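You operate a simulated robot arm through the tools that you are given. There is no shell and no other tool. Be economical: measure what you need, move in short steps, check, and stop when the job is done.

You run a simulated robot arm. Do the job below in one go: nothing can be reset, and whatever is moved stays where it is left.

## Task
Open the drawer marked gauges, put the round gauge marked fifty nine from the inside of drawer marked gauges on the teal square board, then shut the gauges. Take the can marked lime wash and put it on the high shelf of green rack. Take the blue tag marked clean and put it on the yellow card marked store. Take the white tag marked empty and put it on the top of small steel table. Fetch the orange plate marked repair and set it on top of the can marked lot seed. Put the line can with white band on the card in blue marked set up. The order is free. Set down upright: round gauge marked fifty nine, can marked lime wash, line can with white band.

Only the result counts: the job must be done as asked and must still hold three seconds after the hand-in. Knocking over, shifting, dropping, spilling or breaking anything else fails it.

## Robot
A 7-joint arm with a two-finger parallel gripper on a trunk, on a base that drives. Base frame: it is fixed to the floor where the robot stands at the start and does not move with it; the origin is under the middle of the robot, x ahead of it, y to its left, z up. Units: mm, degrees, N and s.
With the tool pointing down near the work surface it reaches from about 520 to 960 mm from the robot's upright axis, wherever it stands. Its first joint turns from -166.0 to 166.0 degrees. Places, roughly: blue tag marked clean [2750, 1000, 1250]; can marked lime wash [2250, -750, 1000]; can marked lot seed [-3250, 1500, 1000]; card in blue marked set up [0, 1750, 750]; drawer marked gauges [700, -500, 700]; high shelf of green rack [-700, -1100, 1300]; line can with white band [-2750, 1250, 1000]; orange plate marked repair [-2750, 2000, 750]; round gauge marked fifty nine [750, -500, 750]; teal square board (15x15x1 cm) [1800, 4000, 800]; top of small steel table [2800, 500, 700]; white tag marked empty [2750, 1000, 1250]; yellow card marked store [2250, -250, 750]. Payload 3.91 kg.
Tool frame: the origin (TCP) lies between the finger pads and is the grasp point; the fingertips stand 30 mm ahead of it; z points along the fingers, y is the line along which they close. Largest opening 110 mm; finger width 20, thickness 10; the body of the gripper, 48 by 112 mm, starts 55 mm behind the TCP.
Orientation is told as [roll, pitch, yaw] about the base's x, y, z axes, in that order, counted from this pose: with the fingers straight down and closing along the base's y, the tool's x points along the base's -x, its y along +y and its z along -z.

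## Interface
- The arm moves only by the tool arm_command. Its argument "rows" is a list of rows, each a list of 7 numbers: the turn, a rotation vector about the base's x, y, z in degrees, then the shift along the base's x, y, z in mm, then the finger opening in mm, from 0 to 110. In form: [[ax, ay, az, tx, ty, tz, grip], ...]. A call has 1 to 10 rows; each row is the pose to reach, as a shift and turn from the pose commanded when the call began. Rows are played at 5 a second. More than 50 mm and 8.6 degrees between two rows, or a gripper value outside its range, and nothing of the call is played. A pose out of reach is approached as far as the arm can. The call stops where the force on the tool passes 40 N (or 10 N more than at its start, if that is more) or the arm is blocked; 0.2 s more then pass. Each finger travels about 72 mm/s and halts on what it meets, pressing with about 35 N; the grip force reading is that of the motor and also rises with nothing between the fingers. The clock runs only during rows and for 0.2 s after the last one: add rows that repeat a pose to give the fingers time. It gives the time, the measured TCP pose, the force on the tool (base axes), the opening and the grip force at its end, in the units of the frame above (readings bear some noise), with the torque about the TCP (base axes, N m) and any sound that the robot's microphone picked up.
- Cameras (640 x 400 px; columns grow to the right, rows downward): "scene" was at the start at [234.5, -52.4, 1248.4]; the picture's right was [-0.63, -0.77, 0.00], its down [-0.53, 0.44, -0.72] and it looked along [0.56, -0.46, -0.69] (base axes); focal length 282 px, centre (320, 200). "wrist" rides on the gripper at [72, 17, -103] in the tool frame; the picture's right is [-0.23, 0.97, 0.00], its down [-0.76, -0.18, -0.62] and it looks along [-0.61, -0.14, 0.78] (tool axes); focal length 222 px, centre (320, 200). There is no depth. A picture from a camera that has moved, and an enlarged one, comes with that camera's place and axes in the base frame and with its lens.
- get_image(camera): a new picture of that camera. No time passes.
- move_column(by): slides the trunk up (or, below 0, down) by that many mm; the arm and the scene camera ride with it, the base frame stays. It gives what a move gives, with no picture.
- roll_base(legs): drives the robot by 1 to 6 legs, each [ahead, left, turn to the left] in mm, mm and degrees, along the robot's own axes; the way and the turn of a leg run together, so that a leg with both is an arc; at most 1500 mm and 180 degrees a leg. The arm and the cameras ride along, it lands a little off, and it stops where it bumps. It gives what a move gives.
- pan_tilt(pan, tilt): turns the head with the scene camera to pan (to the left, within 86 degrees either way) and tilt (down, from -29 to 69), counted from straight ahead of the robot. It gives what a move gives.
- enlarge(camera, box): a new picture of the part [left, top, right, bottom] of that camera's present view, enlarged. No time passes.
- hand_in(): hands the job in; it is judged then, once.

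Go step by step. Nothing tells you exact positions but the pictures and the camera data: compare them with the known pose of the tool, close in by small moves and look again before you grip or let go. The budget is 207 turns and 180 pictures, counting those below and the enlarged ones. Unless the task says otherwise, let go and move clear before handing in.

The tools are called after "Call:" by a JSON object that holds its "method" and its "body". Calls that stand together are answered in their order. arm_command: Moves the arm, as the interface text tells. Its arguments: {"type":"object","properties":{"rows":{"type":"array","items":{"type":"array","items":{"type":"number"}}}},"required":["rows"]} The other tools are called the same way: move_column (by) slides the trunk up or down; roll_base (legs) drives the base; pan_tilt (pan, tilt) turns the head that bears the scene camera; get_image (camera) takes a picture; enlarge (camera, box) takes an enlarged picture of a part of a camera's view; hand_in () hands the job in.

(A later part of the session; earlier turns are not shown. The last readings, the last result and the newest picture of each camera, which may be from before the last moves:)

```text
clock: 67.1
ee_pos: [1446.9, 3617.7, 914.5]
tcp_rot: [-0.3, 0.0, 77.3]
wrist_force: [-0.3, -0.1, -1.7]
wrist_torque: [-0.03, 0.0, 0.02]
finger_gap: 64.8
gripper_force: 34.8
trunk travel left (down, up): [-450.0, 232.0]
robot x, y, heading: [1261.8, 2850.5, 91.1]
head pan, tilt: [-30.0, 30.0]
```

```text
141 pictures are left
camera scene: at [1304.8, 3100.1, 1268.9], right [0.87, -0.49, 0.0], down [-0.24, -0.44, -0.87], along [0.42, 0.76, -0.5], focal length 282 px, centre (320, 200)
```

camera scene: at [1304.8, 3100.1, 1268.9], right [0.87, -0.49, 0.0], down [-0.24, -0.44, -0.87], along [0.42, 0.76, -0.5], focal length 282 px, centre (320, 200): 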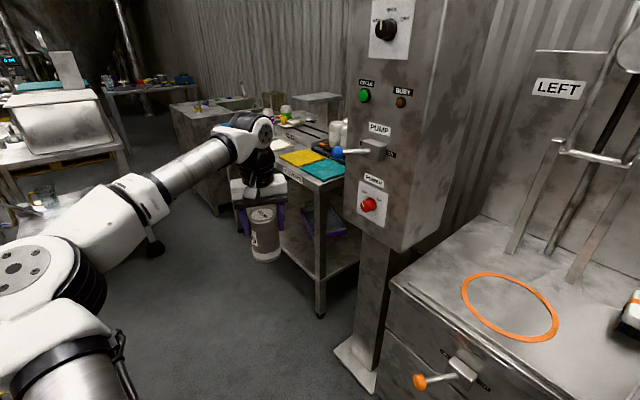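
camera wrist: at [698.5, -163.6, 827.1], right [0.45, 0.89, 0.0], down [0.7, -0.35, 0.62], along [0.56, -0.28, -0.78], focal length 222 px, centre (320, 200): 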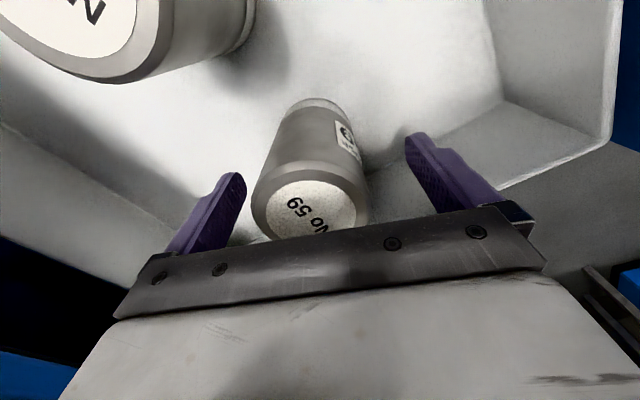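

The teal board is at about (1821,4012) on the near corner of that table. I raise the trunk and drive so the gauge comes near it.

Call:
{"method": "move_column", "body": {"by": 120}}

Call:
{"method": "roll_base", "body": {"legs": [[740, 230, 0], [0, 0, -46]]}}

Call:
{"method": "pan_tilt", "body": {"pan": -12, "tilt": 42}}

Call:
{"method": "get_image", "body": {"camera": "scene"}}

Call:
{"method": "get_image", "body": {"camera": "wrist"}}

```text
clock: 68.6
ee_pos: [1448.1, 3617.1, 1034.7]
tcp_rot: [-0.2, 0.1, 77.4]
wrist_force: [-0.1, 0.8, -3.3]
wrist_torque: [-0.04, -0.02, 0.03]
finger_gap: 64.9
gripper_force: 35.1
trunk travel left (down, up): [-570.0, 112.0]
robot x, y, heading: [1262.6, 2847.6, 90.6]
head pan, tilt: [-30.0, 30.0]
```

```text
clock: 75.0
ee_pos: [1702.1, 3987.4, 1034.3]
tcp_rot: [-0.3, 0.1, 31.4]
wrist_force: [-0.8, -0.4, -4.2]
wrist_torque: [-0.03, 0.04, 0.01]
finger_gap: 64.7
gripper_force: 35.2
trunk travel left (down, up): [-570.0, 112.0]
robot x, y, heading: [1023.7, 3587.1, 44.9]
head pan, tilt: [-30.0, 30.0]
```

```text
clock: 75.8
ee_pos: [1701.5, 3987.2, 1033.1]
tcp_rot: [-0.3, 0.1, 31.4]
wrist_force: [0.3, 0.4, -3.1]
wrist_torque: [-0.03, 0.04, 0.0]
finger_gap: 64.8
gripper_force: 35.0
trunk travel left (down, up): [-570.0, 112.0]
robot x, y, heading: [1023.0, 3585.2, 44.8]
head pan, tilt: [-12.0, 42.0]
```

```text
140 pictures are left
camera scene: at [1213.8, 3753.6, 1370.6], right [0.54, -0.84, 0.0], down [-0.56, -0.36, -0.74], along [0.62, 0.4, -0.67], focal length 282 px, centre (320, 200)
```

scene: 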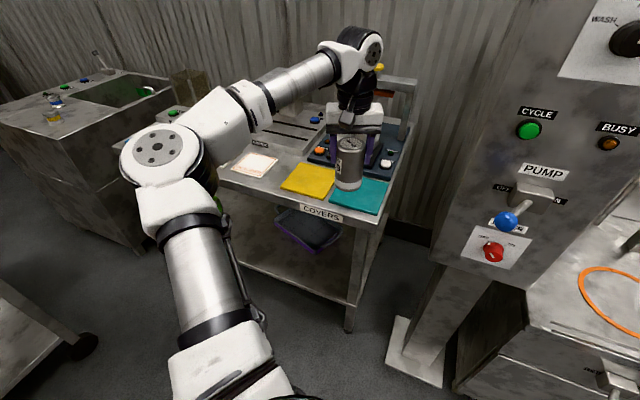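

```text
139 pictures are left
camera wrist: at [1632.5, 3964.2, 1137.4], right [-0.31, 0.95, 0.0], down [0.74, 0.25, 0.62], along [0.59, 0.19, -0.78], focal length 222 px, centre (320, 200)
```

wrist: 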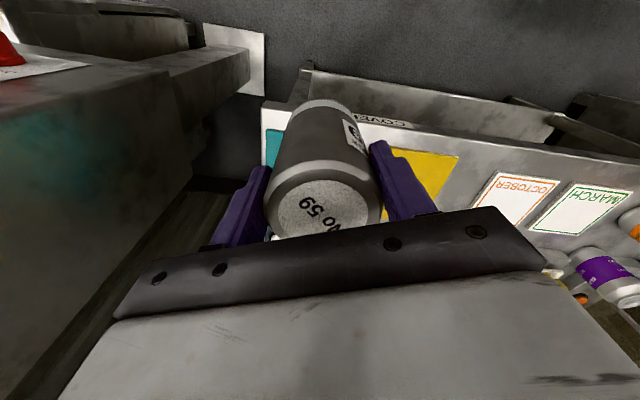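

The board centre triangulates to about (1815,4001,810). I roll closer and check the view.

Call:
{"method": "roll_base", "body": {"legs": [[100, -60, 0]]}}

Call:
{"method": "enlarge", "body": {"camera": "scene", "box": [260, 90, 460, 250]}}

Call:
{"method": "get_image", "body": {"camera": "wrist"}}

```text
clock: 77.0
ee_pos: [1815.9, 4014.8, 1033.2]
tcp_rot: [-0.2, 0.2, 31.5]
wrist_force: [0.6, 0.5, -2.6]
wrist_torque: [-0.01, 0.05, 0.01]
finger_gap: 64.7
gripper_force: 35.2
trunk travel left (down, up): [-570.0, 112.0]
robot x, y, heading: [1134.4, 3619.4, 44.9]
head pan, tilt: [-12.0, 42.0]
```

```text
2.50 times, centred on (360, 170) of scene
camera zoom: at [1327.1, 3781.2, 1370.3], right [0.54, -0.84, 0.0], down [-0.56, -0.36, -0.74], along [0.62, 0.4, -0.67], focal length 706 px, centre (220, 275)
```

zoom: 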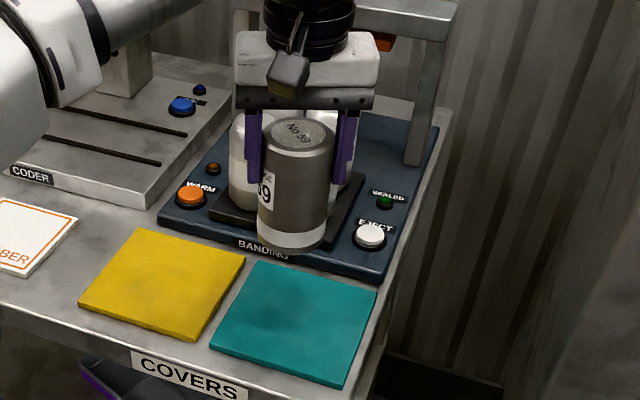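

```text
137 pictures are left
camera wrist: at [1745.4, 3992.0, 1136.7], right [-0.31, 0.95, 0.0], down [0.74, 0.25, 0.62], along [0.59, 0.19, -0.78], focal length 222 px, centre (320, 200)
```

wrist: 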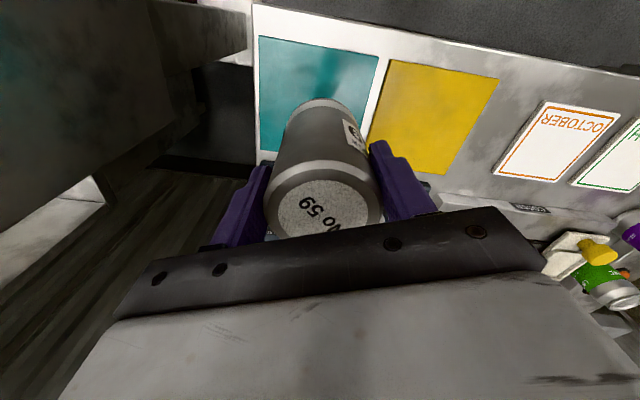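

The board centre is near (1827,4010). I move over it and descend most of the way.

Call:
{"method": "arm_command", "body": {"rows": [[0, 0, 0, 15, -3, 0, 50], [0, 0, 0, 15, -3, -40, 50], [0, 0, 0, 15, -3, -75, 50], [0, 0, 0, 15, -3, -95, 50]]}}

Call:
{"method": "enlarge", "body": {"camera": "scene", "box": [260, 90, 460, 250]}}

Call:
{"method": "get_image", "body": {"camera": "wrist"}}

```text
clock: 78.0
ee_pos: [1829.7, 4012.4, 939.0]
tcp_rot: [-0.4, 0.1, 31.6]
wrist_force: [-0.3, 0.4, -3.7]
wrist_torque: [0.02, -0.02, -0.01]
finger_gap: 64.6
gripper_force: 34.3
trunk travel left (down, up): [-570.0, 112.0]
robot x, y, heading: [1132.9, 3614.3, 44.8]
head pan, tilt: [-12.0, 42.0]
```

```text
2.50 times, centred on (360, 170) of scene
camera zoom: at [1326.2, 3781.0, 1370.6], right [0.54, -0.84, 0.0], down [-0.56, -0.36, -0.74], along [0.62, 0.4, -0.67], focal length 706 px, centre (220, 275)
```

zoom: 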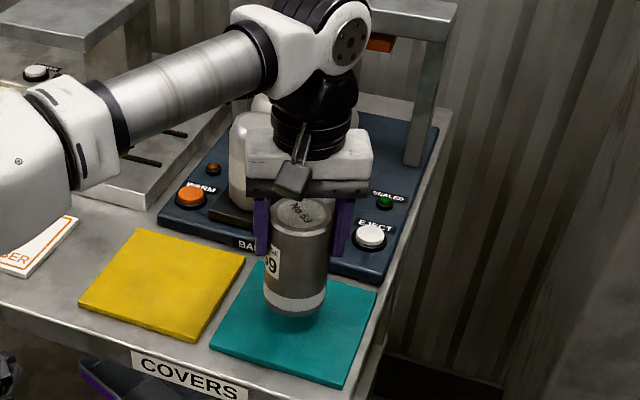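

```text
135 pictures are left
camera wrist: at [1760.1, 3988.8, 1041.4], right [-0.31, 0.95, -0.01], down [0.74, 0.25, 0.62], along [0.59, 0.19, -0.78], focal length 222 px, centre (320, 200)
```

wrist: 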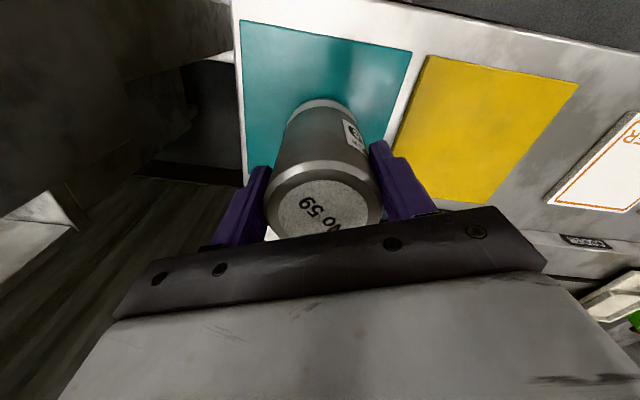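

The gauge will land in the board's middle. I lower to contact.

Call:
{"method": "arm_command", "body": {"rows": [[0, 0, 0, 0, 0, -12, 50], [0, 0, 0, 0, 0, -20, 50], [0, 0, 0, 0, 0, -26, 50], [0, 0, 0, 0, 0, -30, 50]]}}

Call:
{"method": "enlarge", "body": {"camera": "scene", "box": [310, 140, 410, 240]}}

```text
clock: 79.0
ee_pos: [1829.0, 4012.0, 909.1]
tcp_rot: [-0.2, 0.0, 31.4]
wrist_force: [-0.4, 0.7, 1.5]
wrist_torque: [0.16, 0.16, 0.02]
finger_gap: 64.7
gripper_force: 34.9
trunk travel left (down, up): [-570.0, 112.0]
robot x, y, heading: [1136.6, 3612.2, 44.5]
head pan, tilt: [-12.0, 42.0]
```

```text
4.00 times, centred on (360, 190) of scene
camera zoom: at [1325.7, 3780.7, 1370.8], right [0.54, -0.84, 0.0], down [-0.56, -0.36, -0.74], along [0.62, 0.4, -0.67], focal length 1130 px, centre (160, 240)
```

zoom: 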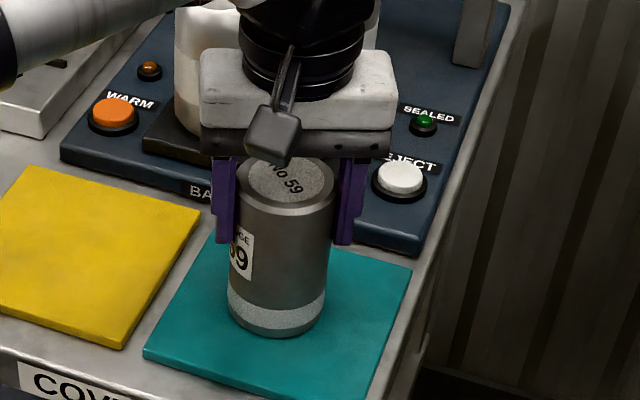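

Contact is made. I release and rise.

Call:
{"method": "arm_command", "body": {"rows": [[0, 0, 0, 0, 0, 0, 65], [0, 0, 0, 0, 0, 0, 85], [0, 0, 0, 0, 0, 0, 90], [0, 0, 0, 0, 0, 40, 90], [0, 0, 0, 0, 0, 80, 90], [0, 0, 0, 0, 0, 125, 90], [0, 0, 0, 0, 0, 170, 90]]}}

Call:
{"method": "enlarge", "body": {"camera": "scene", "box": [260, 90, 460, 250]}}

```text
clock: 80.6
ee_pos: [1829.7, 4010.4, 1078.4]
tcp_rot: [-0.2, 0.1, 31.5]
wrist_force: [-0.3, -0.4, 0.6]
wrist_torque: [0.0, 0.01, -0.03]
finger_gap: 90.1
gripper_force: 0.1
trunk travel left (down, up): [-570.0, 112.0]
robot x, y, heading: [1131.7, 3613.4, 44.8]
head pan, tilt: [-12.0, 42.0]
```

```text
2.50 times, centred on (360, 170) of scene
camera zoom: at [1325.7, 3780.4, 1370.7], right [0.54, -0.84, 0.0], down [-0.56, -0.36, -0.74], along [0.62, 0.4, -0.67], focal length 706 px, centre (220, 275)
```

zoom: 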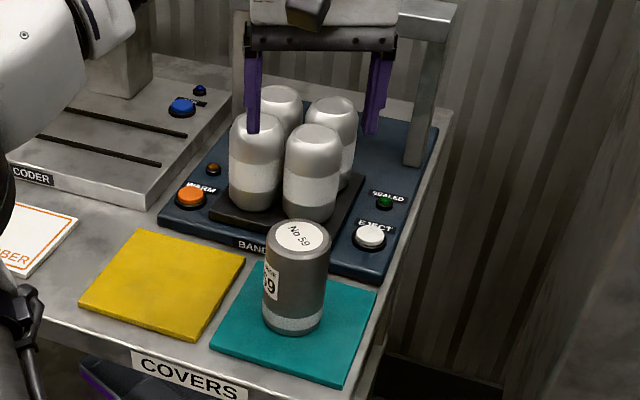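

Gauge 59 stands on the teal board. Now I drive back to the blue cabinet with the tags.

Call:
{"method": "roll_base", "body": {"legs": [[-300, 0, 0], [0, 0, 45], [0, -350, 0], [-1500, 0, 0], [-850, 0, 0], [0, 0, -90]]}}

Call:
{"method": "pan_tilt", "body": {"pan": 0, "tilt": 20}}

Call:
{"method": "get_image", "body": {"camera": "scene"}}

```text
clock: 102.7
ee_pos: [2033.0, 847.1, 1079.4]
tcp_rot: [-0.1, 0.1, -13.3]
wrist_force: [0.0, 0.0, -0.1]
wrist_torque: [0.0, -0.01, -0.01]
finger_gap: 89.9
gripper_force: 0.0
trunk travel left (down, up): [-570.0, 112.0]
robot x, y, heading: [1260.6, 1054.4, 0.4]
head pan, tilt: [-12.0, 42.0]
```

```text
clock: 103.6
ee_pos: [2032.1, 848.0, 1078.3]
tcp_rot: [-0.3, 0.0, -13.3]
wrist_force: [0.4, 0.2, -0.1]
wrist_torque: [0.0, 0.01, -0.03]
finger_gap: 89.7
gripper_force: 0.1
trunk travel left (down, up): [-570.0, 112.0]
robot x, y, heading: [1261.8, 1054.8, 0.2]
head pan, tilt: [0.0, 20.0]
```

```text
132 pictures are left
camera scene: at [1524.4, 1055.9, 1404.9], right [0.0, -1.0, 0.0], down [-0.34, 0.0, -0.94], along [0.94, 0.0, -0.34], focal length 282 px, centre (320, 200)
```

scene: 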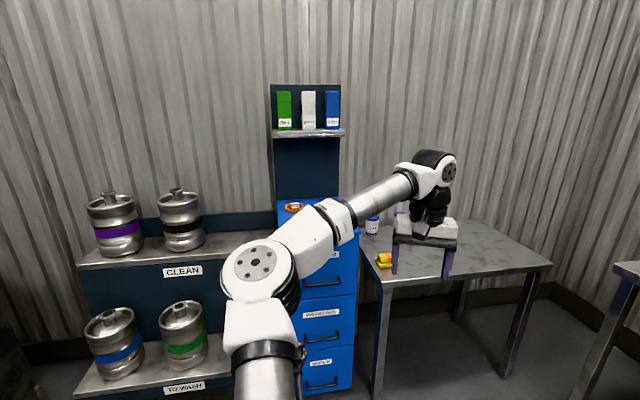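

The tags stand on a small high shelf over the cabinet. I zoom in.

Call:
{"method": "enlarge", "body": {"camera": "scene", "box": [260, 70, 360, 220]}}

Call:
{"method": "enlarge", "body": {"camera": "scene", "box": [340, 190, 580, 320]}}

```text
2.67 times, centred on (310, 145) of scene
camera zoom: at [1524.4, 1055.9, 1404.9], right [0.0, -1.0, 0.0], down [-0.34, 0.0, -0.94], along [0.94, 0.0, -0.34], focal length 753 px, centre (347, 347)
```

zoom: 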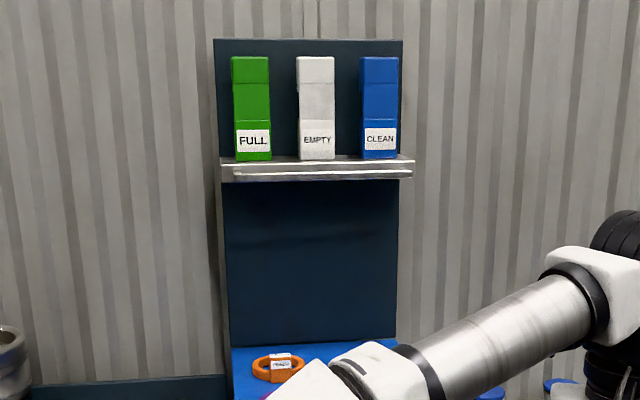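

```text
2.67 times, centred on (460, 255) of scene
camera zoom: at [1524.4, 1055.9, 1404.9], right [0.0, -1.0, 0.0], down [-0.34, 0.0, -0.94], along [0.94, 0.0, -0.34], focal length 753 px, centre (-53, 53)
```

zoom: 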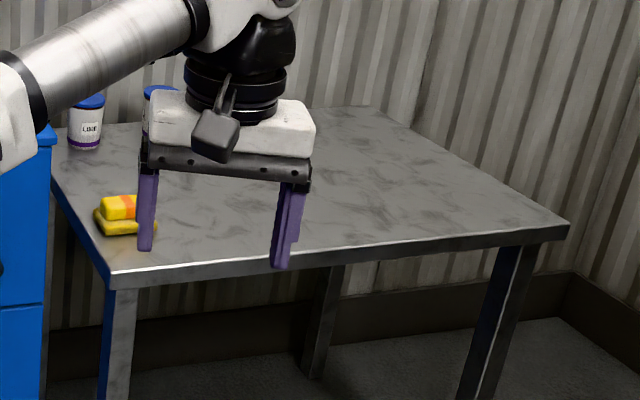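

Blue CLEAN is at about y 1004, white EMPTY at y 1103, on a shelf near z 1275. I turn the gripper forward-horizontal while pulling the arm in.

Call:
{"method": "arm_command", "body": {"rows": [[0, 0, 7, -40, 20, 10, 90], [0, 0, 13.3, -80, 40, 20, 90], [0, 0, 13.3, -120, 60, 40, 90], [0, 0, 13.3, -150, 90, 60, 90], [0, 0, 13.3, -170, 120, 80, 90]]}}

Call:
{"method": "arm_command", "body": {"rows": [[0, -8.5, 0, 0, 5, 20, 90], [0, -17, 0, 0, 10, 40, 90], [0, -25.5, 0, 0, 15, 60, 90], [0, -34, 0, 0, 20, 80, 90], [0, -42.5, 0, 0, 25, 100, 90], [0, -51, 0, 0, 30, 120, 90], [0, -59.5, 0, 0, 35, 140, 90], [0, -68, 0, 0, 40, 160, 90], [0, -76.5, 0, 0, 40, 175, 90], [0, -85, 0, 0, 40, 190, 90]]}}

Call:
{"method": "get_image", "body": {"camera": "scene"}}

```text
clock: 104.8
ee_pos: [1862.4, 968.1, 1159.4]
tcp_rot: [-0.3, 0.2, 0.0]
wrist_force: [0.8, -0.1, -0.3]
wrist_torque: [0.01, -0.03, -0.02]
finger_gap: 89.9
gripper_force: 0.2
trunk travel left (down, up): [-570.0, 112.0]
robot x, y, heading: [1258.9, 1056.0, 0.3]
head pan, tilt: [0.0, 20.0]
```

```text
clock: 107.0
ee_pos: [1863.8, 1005.2, 1347.0]
tcp_rot: [-4.4, -84.7, 3.4]
wrist_force: [0.1, 0.9, 0.8]
wrist_torque: [-0.01, 0.0, -0.04]
finger_gap: 90.1
gripper_force: 0.1
trunk travel left (down, up): [-570.0, 112.0]
robot x, y, heading: [1263.9, 1053.2, 0.0]
head pan, tilt: [0.0, 20.0]
```

```text
129 pictures are left
camera scene: at [1524.6, 1055.9, 1404.9], right [0.0, -1.0, 0.0], down [-0.34, 0.0, -0.94], along [0.94, 0.0, -0.34], focal length 282 px, centre (320, 200)
```

scene: 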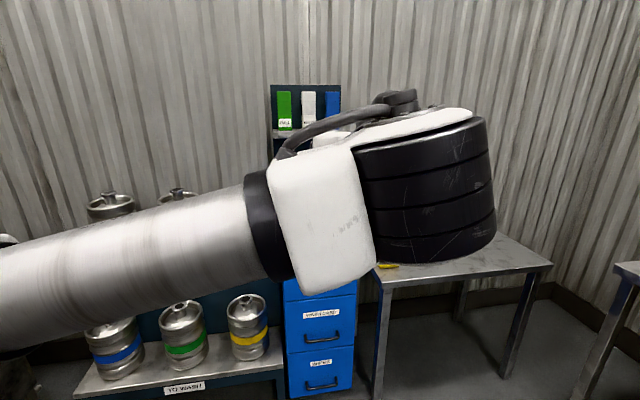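

The arm blocks part of the head camera, but the wrist camera now faces the shelf. I drive closer and look with it.

Call:
{"method": "arm_command", "body": {"rows": [[0, -5, 0, 0, 0, 20, 90]]}}

Call:
{"method": "roll_base", "body": {"legs": [[450, 0, 0]]}}

Call:
{"method": "get_image", "body": {"camera": "wrist"}}

Call:
{"method": "get_image", "body": {"camera": "scene"}}

```text
clock: 107.4
ee_pos: [1863.1, 1001.2, 1365.6]
tcp_rot: [-65.6, -88.7, 63.1]
wrist_force: [0.1, 0.8, -0.3]
wrist_torque: [0.01, 0.0, 0.05]
finger_gap: 89.9
gripper_force: 0.1
trunk travel left (down, up): [-570.0, 112.0]
robot x, y, heading: [1261.8, 1053.3, -0.2]
head pan, tilt: [0.0, 20.0]
```

```text
clock: 110.1
ee_pos: [2315.7, 1009.8, 1367.9]
tcp_rot: [-75.1, -88.1, 73.5]
wrist_force: [-0.7, -1.0, -0.1]
wrist_torque: [-0.01, 0.01, 0.03]
finger_gap: 90.3
gripper_force: 0.1
trunk travel left (down, up): [-570.0, 112.0]
robot x, y, heading: [1712.3, 1058.3, 0.1]
head pan, tilt: [0.0, 20.0]
```

```text
128 pictures are left
camera wrist: at [2212.2, 1027.2, 1295.0], right [0.03, 0.98, 0.19], down [-0.62, -0.13, 0.77], along [0.78, -0.15, 0.6], focal length 222 px, centre (320, 200)
```

wrist: 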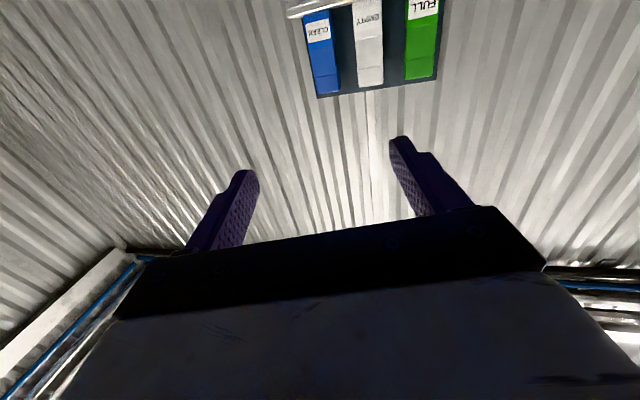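

```text
127 pictures are left
camera scene: at [1975.2, 1057.1, 1404.9], right [0.0, -1.0, 0.0], down [-0.34, 0.0, -0.94], along [0.94, 0.0, -0.34], focal length 282 px, centre (320, 200)
```

scene: 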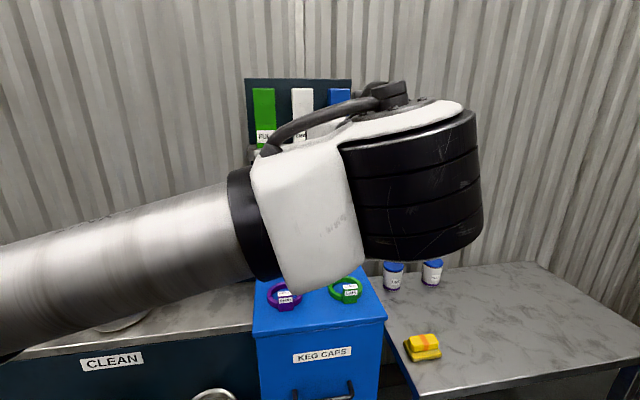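

The blue tag is at about (2856,996), z 1270–1432. I roll 300 mm closer and look again.

Call:
{"method": "roll_base", "body": {"legs": [[320, 0, 0]]}}

Call:
{"method": "get_image", "body": {"camera": "wrist"}}

Call:
{"method": "get_image", "body": {"camera": "scene"}}

```text
clock: 112.2
ee_pos: [2631.9, 1011.7, 1366.9]
tcp_rot: [-75.8, -87.7, 73.9]
wrist_force: [0.0, 0.5, 0.1]
wrist_torque: [0.0, -0.04, 0.0]
finger_gap: 90.0
gripper_force: 0.0
trunk travel left (down, up): [-570.0, 112.0]
robot x, y, heading: [2028.1, 1057.2, 0.2]
head pan, tilt: [0.0, 20.0]
```

```text
126 pictures are left
camera wrist: at [2529.7, 1028.4, 1294.8], right [0.04, 0.98, 0.19], down [-0.62, -0.13, 0.77], along [0.78, -0.14, 0.6], focal length 222 px, centre (320, 200)
```

wrist: 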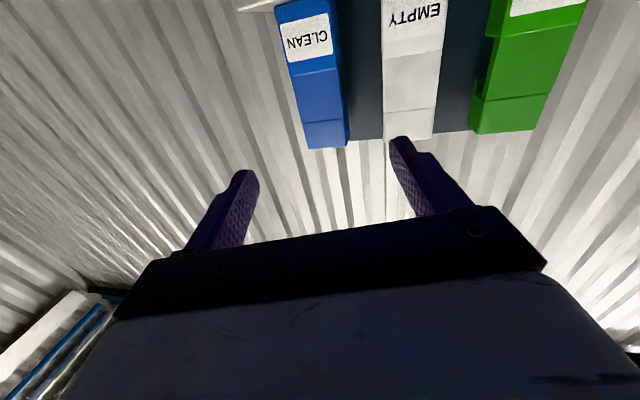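

```text
125 pictures are left
camera scene: at [2292.5, 1057.6, 1404.8], right [0.0, -1.0, 0.0], down [-0.34, 0.0, -0.94], along [0.94, 0.0, -0.34], focal length 282 px, centre (320, 200)
```

scene: 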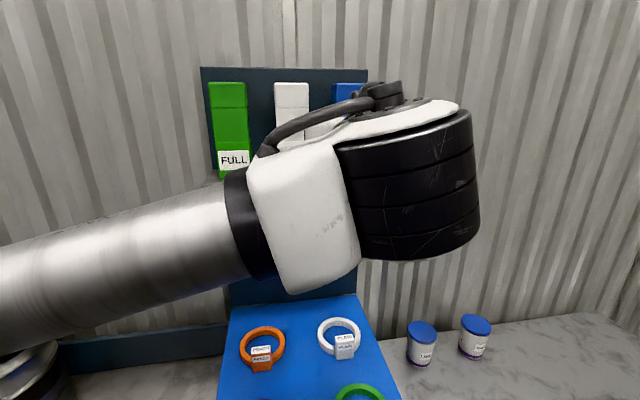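

The blue tag is ahead, top about (2845,1000,1432). I align in y and advance 140 mm.

Call:
{"method": "arm_command", "body": {"rows": [[0, 0, 0, 35, -6, 0, 90], [0, 0, 0, 70, -12, 5, 90], [0, 0, 0, 105, -12, 10, 90], [0, 0, 0, 140, -12, 10, 90]]}}

Call:
{"method": "get_image", "body": {"camera": "wrist"}}

Call:
{"method": "get_image", "body": {"camera": "scene"}}

```text
clock: 113.2
ee_pos: [2773.2, 1001.5, 1377.0]
tcp_rot: [-74.8, -87.9, 73.3]
wrist_force: [0.7, 0.4, -0.1]
wrist_torque: [0.0, -0.01, -0.01]
finger_gap: 90.1
gripper_force: 0.0
trunk travel left (down, up): [-570.0, 112.0]
robot x, y, heading: [2023.6, 1056.9, -0.3]
head pan, tilt: [0.0, 20.0]
```

```text
124 pictures are left
camera wrist: at [2670.1, 1017.9, 1305.0], right [0.03, 0.98, 0.19], down [-0.62, -0.13, 0.77], along [0.78, -0.14, 0.6], focal length 222 px, centre (320, 200)
```

wrist: 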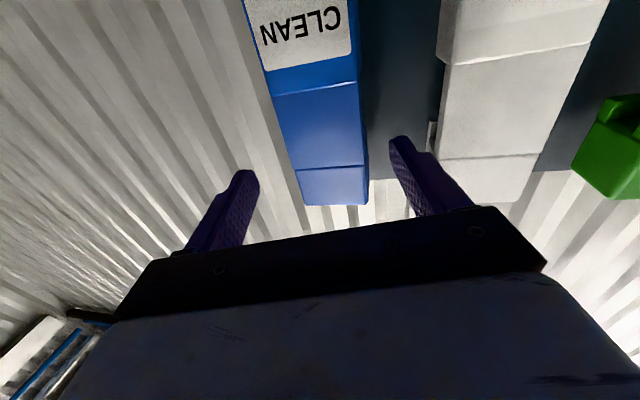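

```text
123 pictures are left
camera scene: at [2292.5, 1057.8, 1404.8], right [0.0, -1.0, 0.0], down [-0.34, 0.0, -0.94], along [0.94, 0.0, -0.34], focal length 282 px, centre (320, 200)
```

scene: 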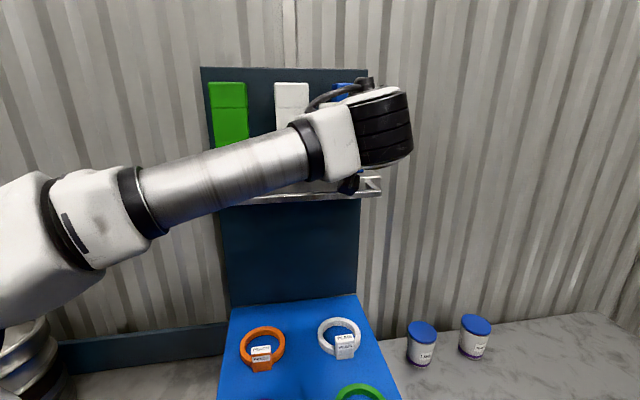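

Fingers straddle the tag's line. I advance about 46 mm and close.

Call:
{"method": "arm_command", "body": {"rows": [[0, 0, 0, 15, 0, 0, 90], [0, 0, 0, 30, 0, 0, 90], [0, 0, 0, 44, 0, 0, 90], [0, 0, 0, 44, 0, 0, 90]]}}

Call:
{"method": "get_image", "body": {"camera": "wrist"}}

```text
clock: 114.2
ee_pos: [2815.9, 1000.4, 1377.7]
tcp_rot: [-76.6, -87.8, 74.8]
wrist_force: [0.6, 0.4, -0.5]
wrist_torque: [0.03, -0.01, 0.01]
finger_gap: 89.8
gripper_force: 0.0
trunk travel left (down, up): [-570.0, 112.0]
robot x, y, heading: [2028.3, 1057.9, -0.0]
head pan, tilt: [0.0, 20.0]
```

```text
122 pictures are left
camera wrist: at [2713.3, 1016.6, 1305.1], right [0.03, 0.98, 0.19], down [-0.62, -0.13, 0.77], along [0.78, -0.14, 0.6], focal length 222 px, centre (320, 200)
```

wrist: 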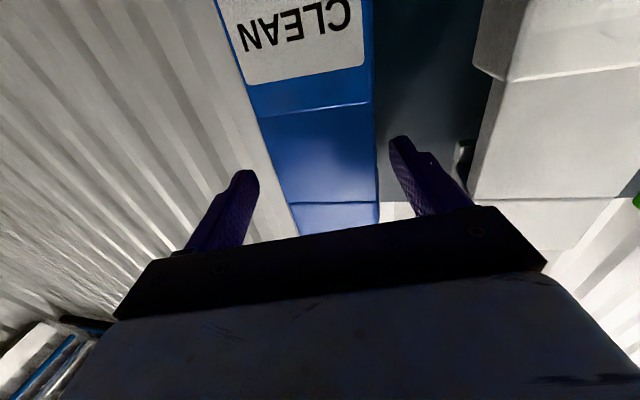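

I close on the tag.

Call:
{"method": "arm_command", "body": {"rows": [[0, 0, 0, 0, 0, 0, 60], [0, 0, 0, 0, 0, 0, 40], [0, 0, 0, 0, 0, 0, 30], [0, 0, 0, 0, 0, 0, 30]]}}

Call:
{"method": "get_image", "body": {"camera": "wrist"}}

```text
clock: 115.2
ee_pos: [2816.1, 999.0, 1377.6]
tcp_rot: [-77.0, -87.7, 74.9]
wrist_force: [0.0, 1.0, 1.1]
wrist_torque: [0.12, -0.07, 0.04]
finger_gap: 57.4
gripper_force: 35.3
trunk travel left (down, up): [-570.0, 112.0]
robot x, y, heading: [2027.2, 1059.8, 0.2]
head pan, tilt: [0.0, 20.0]
```

```text
121 pictures are left
camera wrist: at [2713.1, 1016.7, 1305.2], right [0.03, 0.98, 0.19], down [-0.62, -0.13, 0.77], along [0.78, -0.14, 0.6], focal length 222 px, centre (320, 200)
```

wrist: 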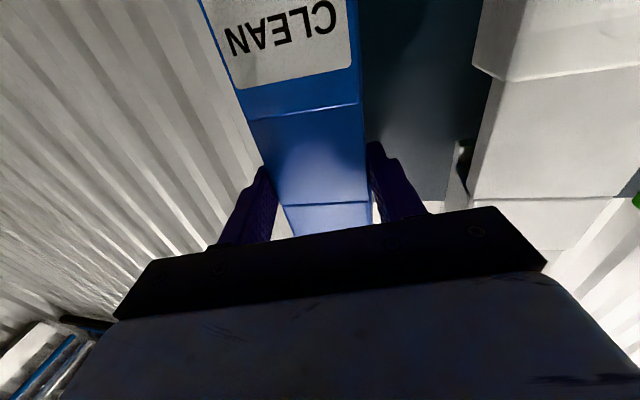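

Gripped at 57 mm. I lift a little and draw it out.

Call:
{"method": "arm_command", "body": {"rows": [[0, 0, 0, 0, 0, 10, 30], [0, 0, 0, 0, 0, 20, 30], [0, 0, 0, -30, 0, 25, 30], [0, 0, 0, -70, 0, 25, 30], [0, 0, 0, -110, 0, 25, 30], [0, 0, 0, -150, 0, 25, 30]]}}

Call:
{"method": "get_image", "body": {"camera": "wrist"}}

Call:
{"method": "get_image", "body": {"camera": "scene"}}

```text
clock: 116.8
ee_pos: [2661.0, 957.4, 1397.0]
tcp_rot: [-63.9, -87.2, 55.9]
wrist_force: [0.3, 0.2, -1.1]
wrist_torque: [-0.04, 0.0, 0.01]
finger_gap: 57.2
gripper_force: 34.7
trunk travel left (down, up): [-570.0, 112.0]
robot x, y, heading: [2025.2, 1055.3, -0.1]
head pan, tilt: [0.0, 20.0]
stopped in row 6: the arm was blocked; the commanded pose is now the measured one
```

```text
120 pictures are left
camera wrist: at [2559.4, 985.3, 1326.0], right [0.14, 0.97, 0.19], down [-0.62, -0.06, 0.78], along [0.77, -0.23, 0.6], focal length 222 px, centre (320, 200)
```

wrist: 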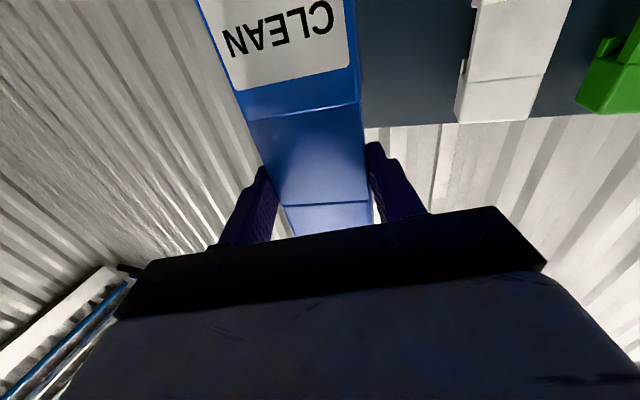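

```text
119 pictures are left
camera scene: at [2292.4, 1057.5, 1404.9], right [0.0, -1.0, 0.0], down [-0.34, 0.0, -0.94], along [0.94, 0.0, -0.34], focal length 282 px, centre (320, 200)
```

scene: 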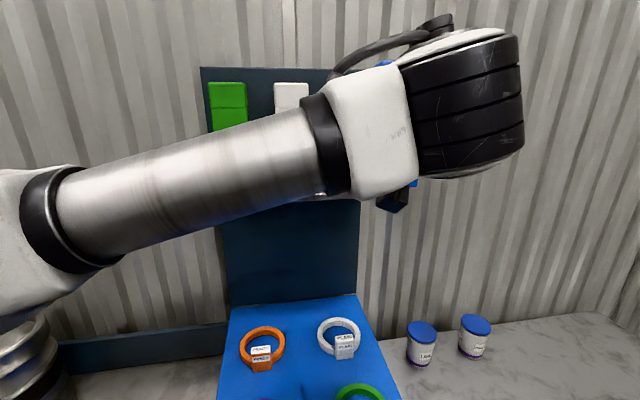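

The tag is out; the arm cannot fold nearer. I back the base off and then turn the tool down.

Call:
{"method": "roll_base", "body": {"legs": [[-650, 0, 0]]}}

Call:
{"method": "arm_command", "body": {"rows": [[0, 8.5, 0, 20, -10, 0, 30], [0, 17, 0, 40, -20, -10, 30], [0, 25.5, 0, 60, -30, -20, 30], [0, 34, 0, 70, -40, -30, 30], [0, 42.5, 0, 80, -50, -40, 30], [0, 51, 0, 90, -60, -60, 30], [0, 59.5, 0, 100, -70, -80, 30], [0, 68, 0, 110, -80, -100, 30], [0, 76.5, 0, 110, -80, -120, 30], [0, 82, 0, 110, -80, -140, 30]]}}

Call:
{"method": "get_image", "body": {"camera": "scene"}}

Call:
{"method": "get_image", "body": {"camera": "wrist"}}

```text
clock: 120.4
ee_pos: [2011.6, 954.8, 1398.6]
tcp_rot: [-65.4, -87.4, 57.0]
wrist_force: [1.1, 0.8, -0.6]
wrist_torque: [-0.02, 0.02, -0.02]
finger_gap: 56.8
gripper_force: 35.0
trunk travel left (down, up): [-570.0, 112.0]
robot x, y, heading: [1379.3, 1058.9, -0.2]
head pan, tilt: [0.0, 20.0]
```

```text
clock: 122.6
ee_pos: [2122.4, 873.7, 1256.9]
tcp_rot: [-8.6, -6.3, 2.1]
wrist_force: [0.8, -0.3, -1.1]
wrist_torque: [0.02, -0.05, 0.03]
finger_gap: 57.1
gripper_force: 34.8
trunk travel left (down, up): [-570.0, 112.0]
robot x, y, heading: [1378.3, 1056.5, 0.1]
head pan, tilt: [0.0, 20.0]
```

```text
118 pictures are left
camera scene: at [1645.4, 1056.6, 1404.9], right [0.0, -1.0, 0.0], down [-0.34, 0.0, -0.94], along [0.94, 0.0, -0.34], focal length 282 px, centre (320, 200)
```

scene: 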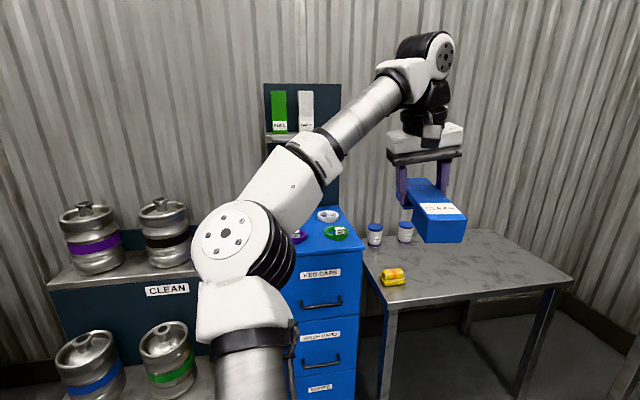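

```text
117 pictures are left
camera wrist: at [2039.2, 903.0, 1348.3], right [0.21, 0.97, -0.12], down [0.69, -0.06, 0.72], along [0.7, -0.23, -0.68], focal length 222 px, centre (320, 200)
```

wrist: 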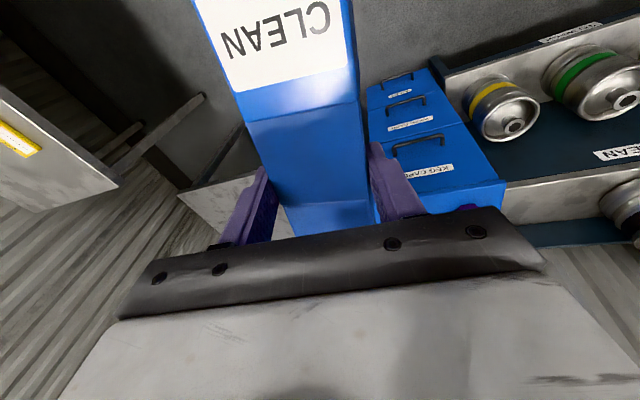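

I zoom to see the tag's shape in the hand.

Call:
{"method": "enlarge", "body": {"camera": "scene", "box": [370, 110, 490, 260]}}

Call:
{"method": "pan_tilt", "body": {"pan": -45, "tilt": 25}}

Call:
{"method": "get_image", "body": {"camera": "scene"}}

```text
2.67 times, centred on (430, 185) of scene
camera zoom: at [1645.4, 1056.6, 1404.9], right [0.0, -1.0, 0.0], down [-0.34, 0.0, -0.94], along [0.94, 0.0, -0.34], focal length 753 px, centre (27, 240)
```

zoom: 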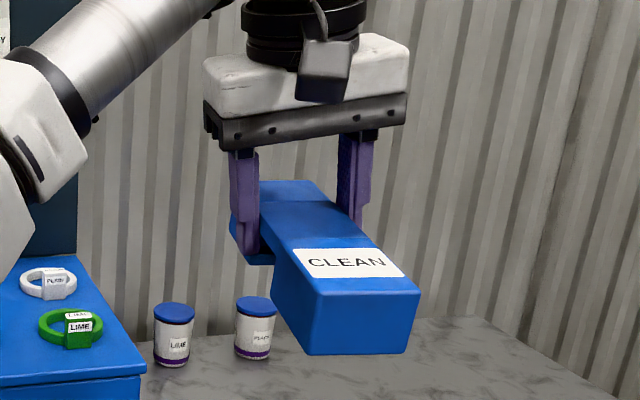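

```text
clock: 123.7
ee_pos: [2121.7, 874.0, 1257.8]
tcp_rot: [-8.6, -6.6, 2.2]
wrist_force: [-0.1, 0.1, -1.4]
wrist_torque: [0.0, -0.02, -0.01]
finger_gap: 56.6
gripper_force: 35.0
trunk travel left (down, up): [-570.0, 112.0]
robot x, y, heading: [1379.8, 1059.5, -0.4]
head pan, tilt: [-45.0, 25.0]
```

```text
115 pictures are left
camera scene: at [1616.9, 991.7, 1396.9], right [-0.71, -0.71, 0.0], down [-0.3, 0.3, -0.91], along [0.64, -0.64, -0.42], focal length 282 px, centre (320, 200)
```

scene: 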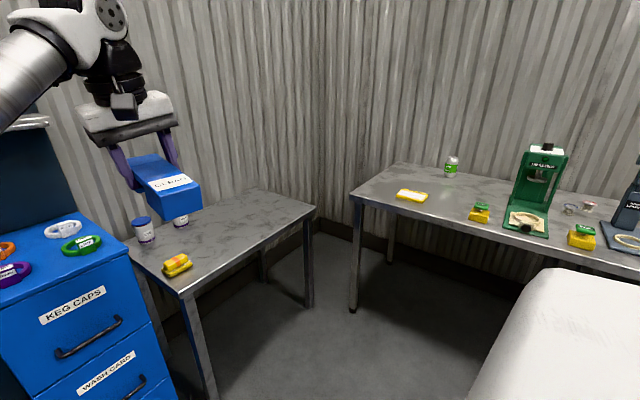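

The tag is roughly a 57 x 50 x 160 block, so it can lie on its back on the card. I look at the store card on the far bench.

Call:
{"method": "enlarge", "body": {"camera": "scene", "box": [340, 130, 480, 230]}}

Call:
{"method": "enlarge", "body": {"camera": "scene", "box": [460, 130, 640, 270]}}

```text
4.00 times, centred on (410, 180) of scene
camera zoom: at [1616.9, 991.7, 1396.9], right [-0.71, -0.71, 0.0], down [-0.3, 0.3, -0.91], along [0.64, -0.64, -0.42], focal length 1130 px, centre (-40, 280)
```

zoom: 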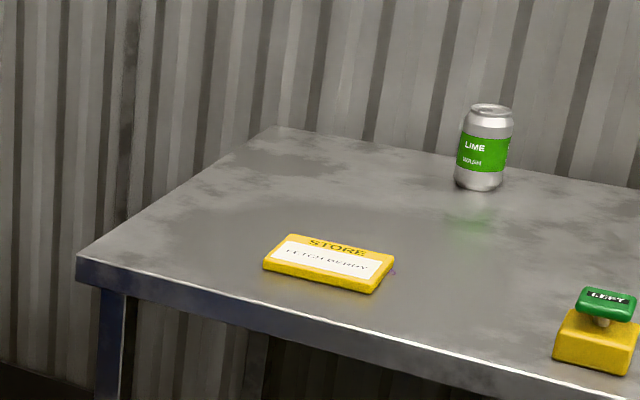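

```text
2.86 times, centred on (550, 200) of scene
camera zoom: at [1616.9, 991.7, 1396.9], right [-0.71, -0.71, 0.0], down [-0.3, 0.3, -0.91], along [0.64, -0.64, -0.42], focal length 807 px, centre (-337, 200)
```

zoom: 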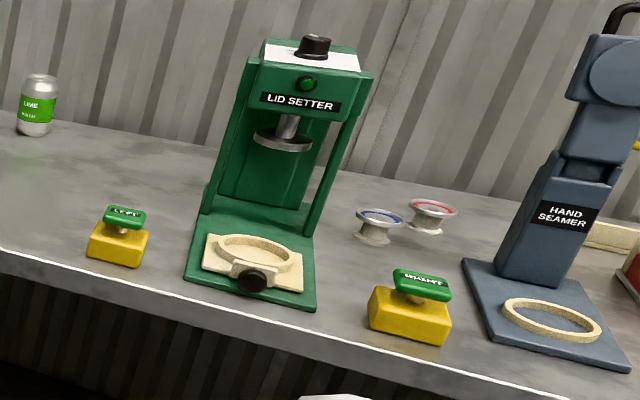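

The store card's centre is about (2252,-361). I level the tool and drive to the bench with heading near -61 degrees.

Call:
{"method": "arm_command", "body": {"rows": [[4.3, 3.2, 0, 0, 0, 0, 30], [8.6, 6.4, 0, 0, 0, 0, 30], [8.6, 6.4, 0, 0, 0, 0, 30]]}}

Call:
{"method": "roll_base", "body": {"legs": [[0, 0, -61], [880, 270, 0]]}}

Call:
{"method": "pan_tilt", "body": {"pan": -15, "tilt": 42}}

Call:
{"method": "get_image", "body": {"camera": "scene"}}

Call:
{"method": "get_image", "body": {"camera": "wrist"}}

```text
clock: 124.5
ee_pos: [2118.4, 876.2, 1225.5]
tcp_rot: [0.0, -0.5, 1.6]
wrist_force: [-0.4, 0.1, -0.7]
wrist_torque: [-0.03, -0.04, -0.02]
finger_gap: 56.6
gripper_force: 34.9
out of reach, approached as far as the arm can: row 2, 3
trunk travel left (down, up): [-570.0, 112.0]
robot x, y, heading: [1376.9, 1054.9, -0.0]
head pan, tilt: [-45.0, 25.0]
```

```text
clock: 132.1
ee_pos: [2223.7, -325.5, 1225.1]
tcp_rot: [0.1, -0.4, -60.1]
wrist_force: [-0.5, 0.3, -1.2]
wrist_torque: [-0.07, 0.02, 0.03]
finger_gap: 56.8
gripper_force: 35.1
trunk travel left (down, up): [-570.0, 112.0]
robot x, y, heading: [2036.0, 410.3, -61.8]
head pan, tilt: [-45.0, 25.0]
```

```text
clock: 133.1
ee_pos: [2224.4, -325.5, 1226.4]
tcp_rot: [0.1, -0.6, -60.2]
wrist_force: [0.0, -0.2, -1.1]
wrist_torque: [-0.07, -0.03, 0.0]
finger_gap: 56.6
gripper_force: 35.8
trunk travel left (down, up): [-570.0, 112.0]
robot x, y, heading: [2037.1, 411.5, -62.1]
head pan, tilt: [-15.0, 42.0]
```

```text
112 pictures are left
camera scene: at [2134.0, 179.3, 1370.7], right [-0.97, -0.23, 0.0], down [-0.15, 0.65, -0.74], along [0.17, -0.72, -0.67], focal length 282 px, centre (320, 200)
```

scene: 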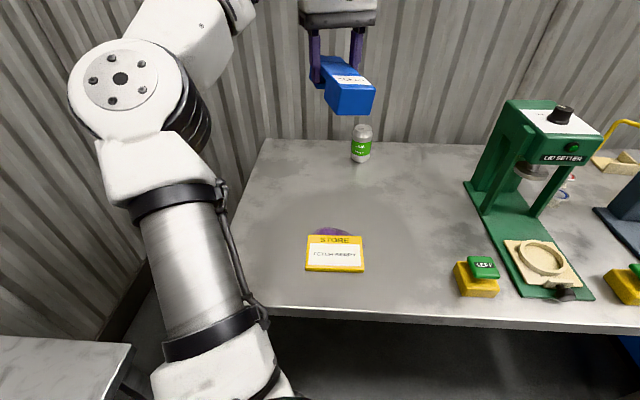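

```text
111 pictures are left
camera wrist: at [2202.8, -253.1, 1328.6], right [0.96, 0.29, 0.0], down [0.22, -0.74, 0.63], along [0.19, -0.6, -0.78], focal length 222 px, centre (320, 200)
```

wrist: 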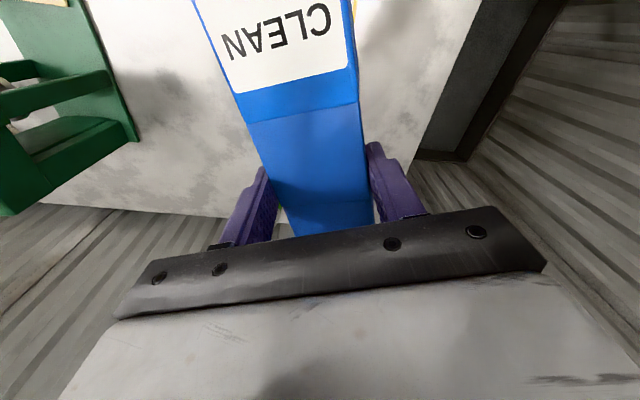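

The store card is in front; something purple is behind or under it. I zoom.

Call:
{"method": "enlarge", "body": {"camera": "scene", "box": [280, 210, 400, 290]}}

```text
5.00 times, centred on (340, 250) of scene
camera zoom: at [2134.0, 179.3, 1370.7], right [-0.97, -0.23, 0.0], down [-0.15, 0.65, -0.74], along [0.17, -0.72, -0.67], focal length 1412 px, centre (220, -50)
```

zoom: 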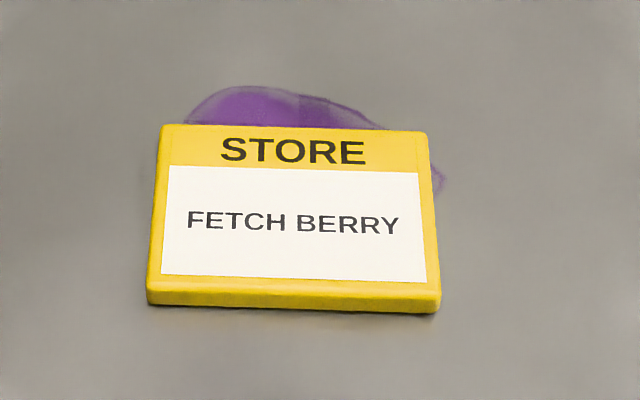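

The card centre triangulates to (2195,-232,831). I move the tag above it and descend.

Call:
{"method": "arm_command", "body": {"rows": [[0, 0, 0, -8, 35, -30, 30], [0, 0, 0, -16, 71, -60, 30], [0, 0, 0, -16, 71, -109, 30], [0, 0, 0, -16, 71, -158, 30], [0, 0, 0, -16, 71, -207, 30], [0, 0, 0, -16, 71, -250, 30], [0, 0, 0, -16, 71, -280, 30]]}}

Call:
{"method": "enlarge", "body": {"camera": "scene", "box": [240, 120, 440, 290]}}

Call:
{"method": "get_image", "body": {"camera": "wrist"}}

```text
clock: 134.7
ee_pos: [2207.7, -254.5, 946.5]
tcp_rot: [0.1, -0.5, -60.1]
wrist_force: [0.2, -0.3, -0.7]
wrist_torque: [-0.09, -0.01, 0.01]
finger_gap: 57.0
gripper_force: 35.1
trunk travel left (down, up): [-570.0, 112.0]
robot x, y, heading: [2034.6, 413.1, -62.0]
head pan, tilt: [-15.0, 42.0]
```

```text
2.35 times, centred on (340, 205) of scene
camera zoom: at [2134.1, 179.2, 1370.6], right [-0.97, -0.23, 0.0], down [-0.15, 0.65, -0.74], along [0.17, -0.72, -0.67], focal length 664 px, centre (273, 188)
```

zoom: 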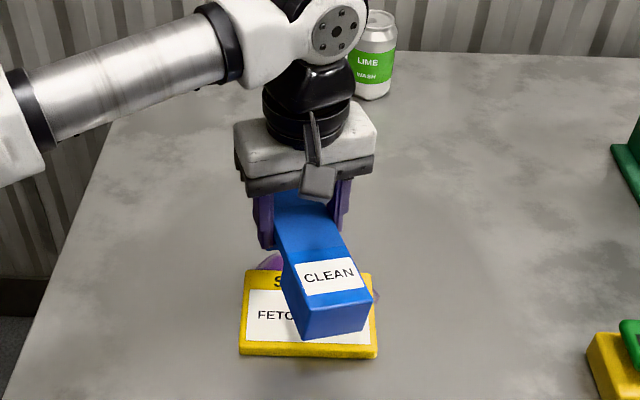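

```text
108 pictures are left
camera wrist: at [2186.9, -182.0, 1048.3], right [0.96, 0.29, 0.0], down [0.22, -0.74, 0.63], along [0.18, -0.6, -0.78], focal length 222 px, centre (320, 200)
```

wrist: 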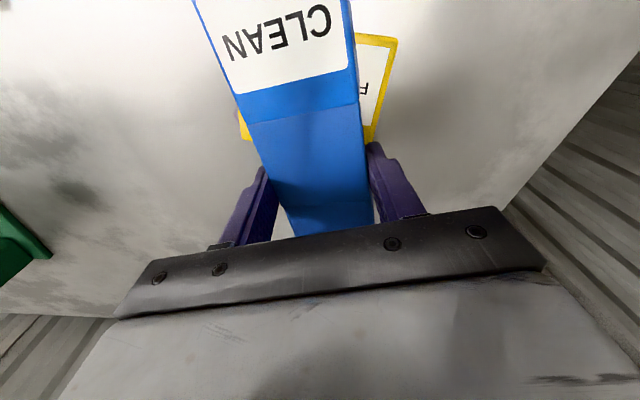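

The tag would land slightly near; I shift 12 mm away and lower to contact.

Call:
{"method": "arm_command", "body": {"rows": [[0, 0, 0, 2, -12, -15, 30], [0, 0, 0, 2, -12, -30, 30], [0, 0, 0, 2, -12, -38, 30], [0, 0, 0, 2, -12, -44, 30], [0, 0, 0, 2, -12, -50, 30], [0, 0, 0, 2, -12, -56, 30]]}}

Call:
{"method": "enlarge", "body": {"camera": "scene", "box": [240, 120, 440, 290]}}

```text
clock: 136.1
ee_pos: [2209.5, -265.8, 889.5]
tcp_rot: [0.0, -0.5, -60.0]
wrist_force: [-0.2, 0.7, -0.6]
wrist_torque: [-0.01, -0.04, -0.03]
finger_gap: 56.9
gripper_force: 35.2
trunk travel left (down, up): [-570.0, 112.0]
robot x, y, heading: [2032.7, 411.7, -62.0]
head pan, tilt: [-15.0, 42.0]
```

```text
2.35 times, centred on (340, 205) of scene
camera zoom: at [2134.1, 179.3, 1370.6], right [-0.97, -0.23, 0.0], down [-0.15, 0.65, -0.74], along [0.17, -0.72, -0.67], focal length 664 px, centre (273, 188)
```

zoom: 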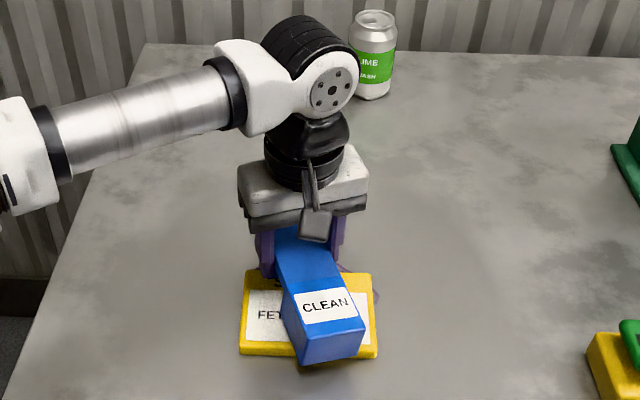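

No contact yet; I continue down slowly.

Call:
{"method": "arm_command", "body": {"rows": [[0, 0, 0, 0, -8, -4, 30], [0, 0, 0, 0, -8, -8, 30], [0, 0, 0, 0, -8, -12, 30], [0, 0, 0, 0, -8, -16, 30]]}}

Call:
{"method": "enlarge", "body": {"camera": "scene", "box": [280, 180, 400, 290]}}

```text
clock: 137.1
ee_pos: [2209.1, -273.4, 876.5]
tcp_rot: [0.1, -0.8, -60.0]
wrist_force: [4.0, 1.2, 24.7]
wrist_torque: [0.09, -0.08, -0.04]
finger_gap: 56.4
gripper_force: 34.9
trunk travel left (down, up): [-570.0, 112.0]
robot x, y, heading: [2030.8, 409.6, -62.0]
head pan, tilt: [-15.0, 42.0]
```

```text
3.64 times, centred on (340, 235) of scene
camera zoom: at [2133.8, 181.8, 1371.4], right [-0.97, -0.23, 0.0], down [-0.15, 0.65, -0.74], along [0.17, -0.73, -0.67], focal length 1027 px, centre (247, 73)
```

zoom: 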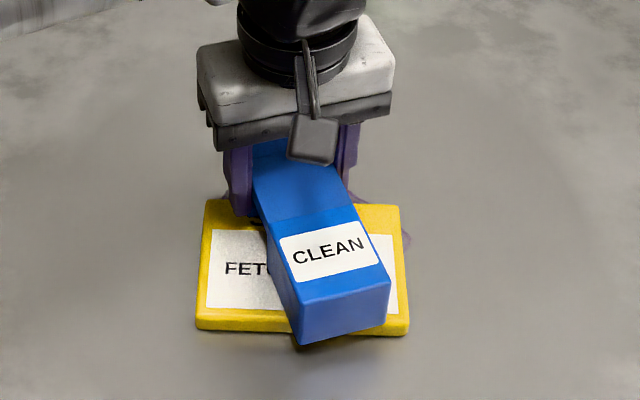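

Firm contact. I ease off 2 mm, release and rise.

Call:
{"method": "arm_command", "body": {"rows": [[0, 0, 0, 0, 0, 2, 30], [0, 0, 0, 0, 0, 2, 60], [0, 0, 0, 0, 0, 2, 80], [0, 0, 0, 0, 0, 2, 80], [0, 0, 0, 0, 0, 40, 80], [0, 0, 0, 0, 0, 85, 80], [0, 0, 0, 0, 0, 130, 80], [0, 0, 0, 0, 0, 178, 80], [0, 0, 0, 0, 0, 226, 80]]}}

Call:
{"method": "enlarge", "body": {"camera": "scene", "box": [240, 120, 440, 290]}}

```text
clock: 139.1
ee_pos: [2208.4, -273.3, 1102.7]
tcp_rot: [0.2, -0.5, -60.1]
wrist_force: [-0.4, 0.4, 0.4]
wrist_torque: [0.02, 0.01, -0.02]
finger_gap: 79.9
gripper_force: 0.0
trunk travel left (down, up): [-570.0, 112.0]
robot x, y, heading: [2036.9, 412.5, -61.8]
head pan, tilt: [-15.0, 42.0]
```

```text
2.35 times, centred on (340, 205) of scene
camera zoom: at [2133.8, 179.7, 1370.7], right [-0.97, -0.23, 0.0], down [-0.15, 0.65, -0.74], along [0.17, -0.72, -0.67], focal length 664 px, centre (273, 188)
```

zoom: 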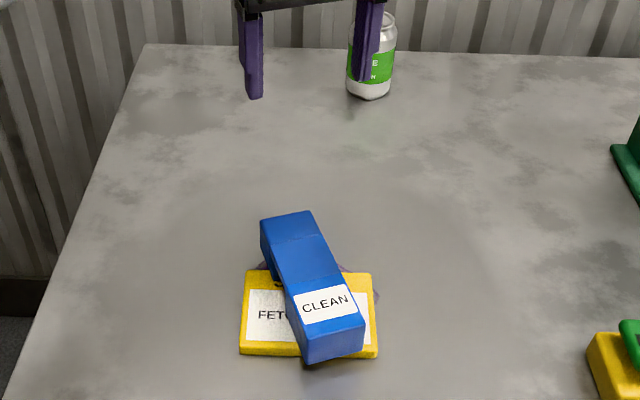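

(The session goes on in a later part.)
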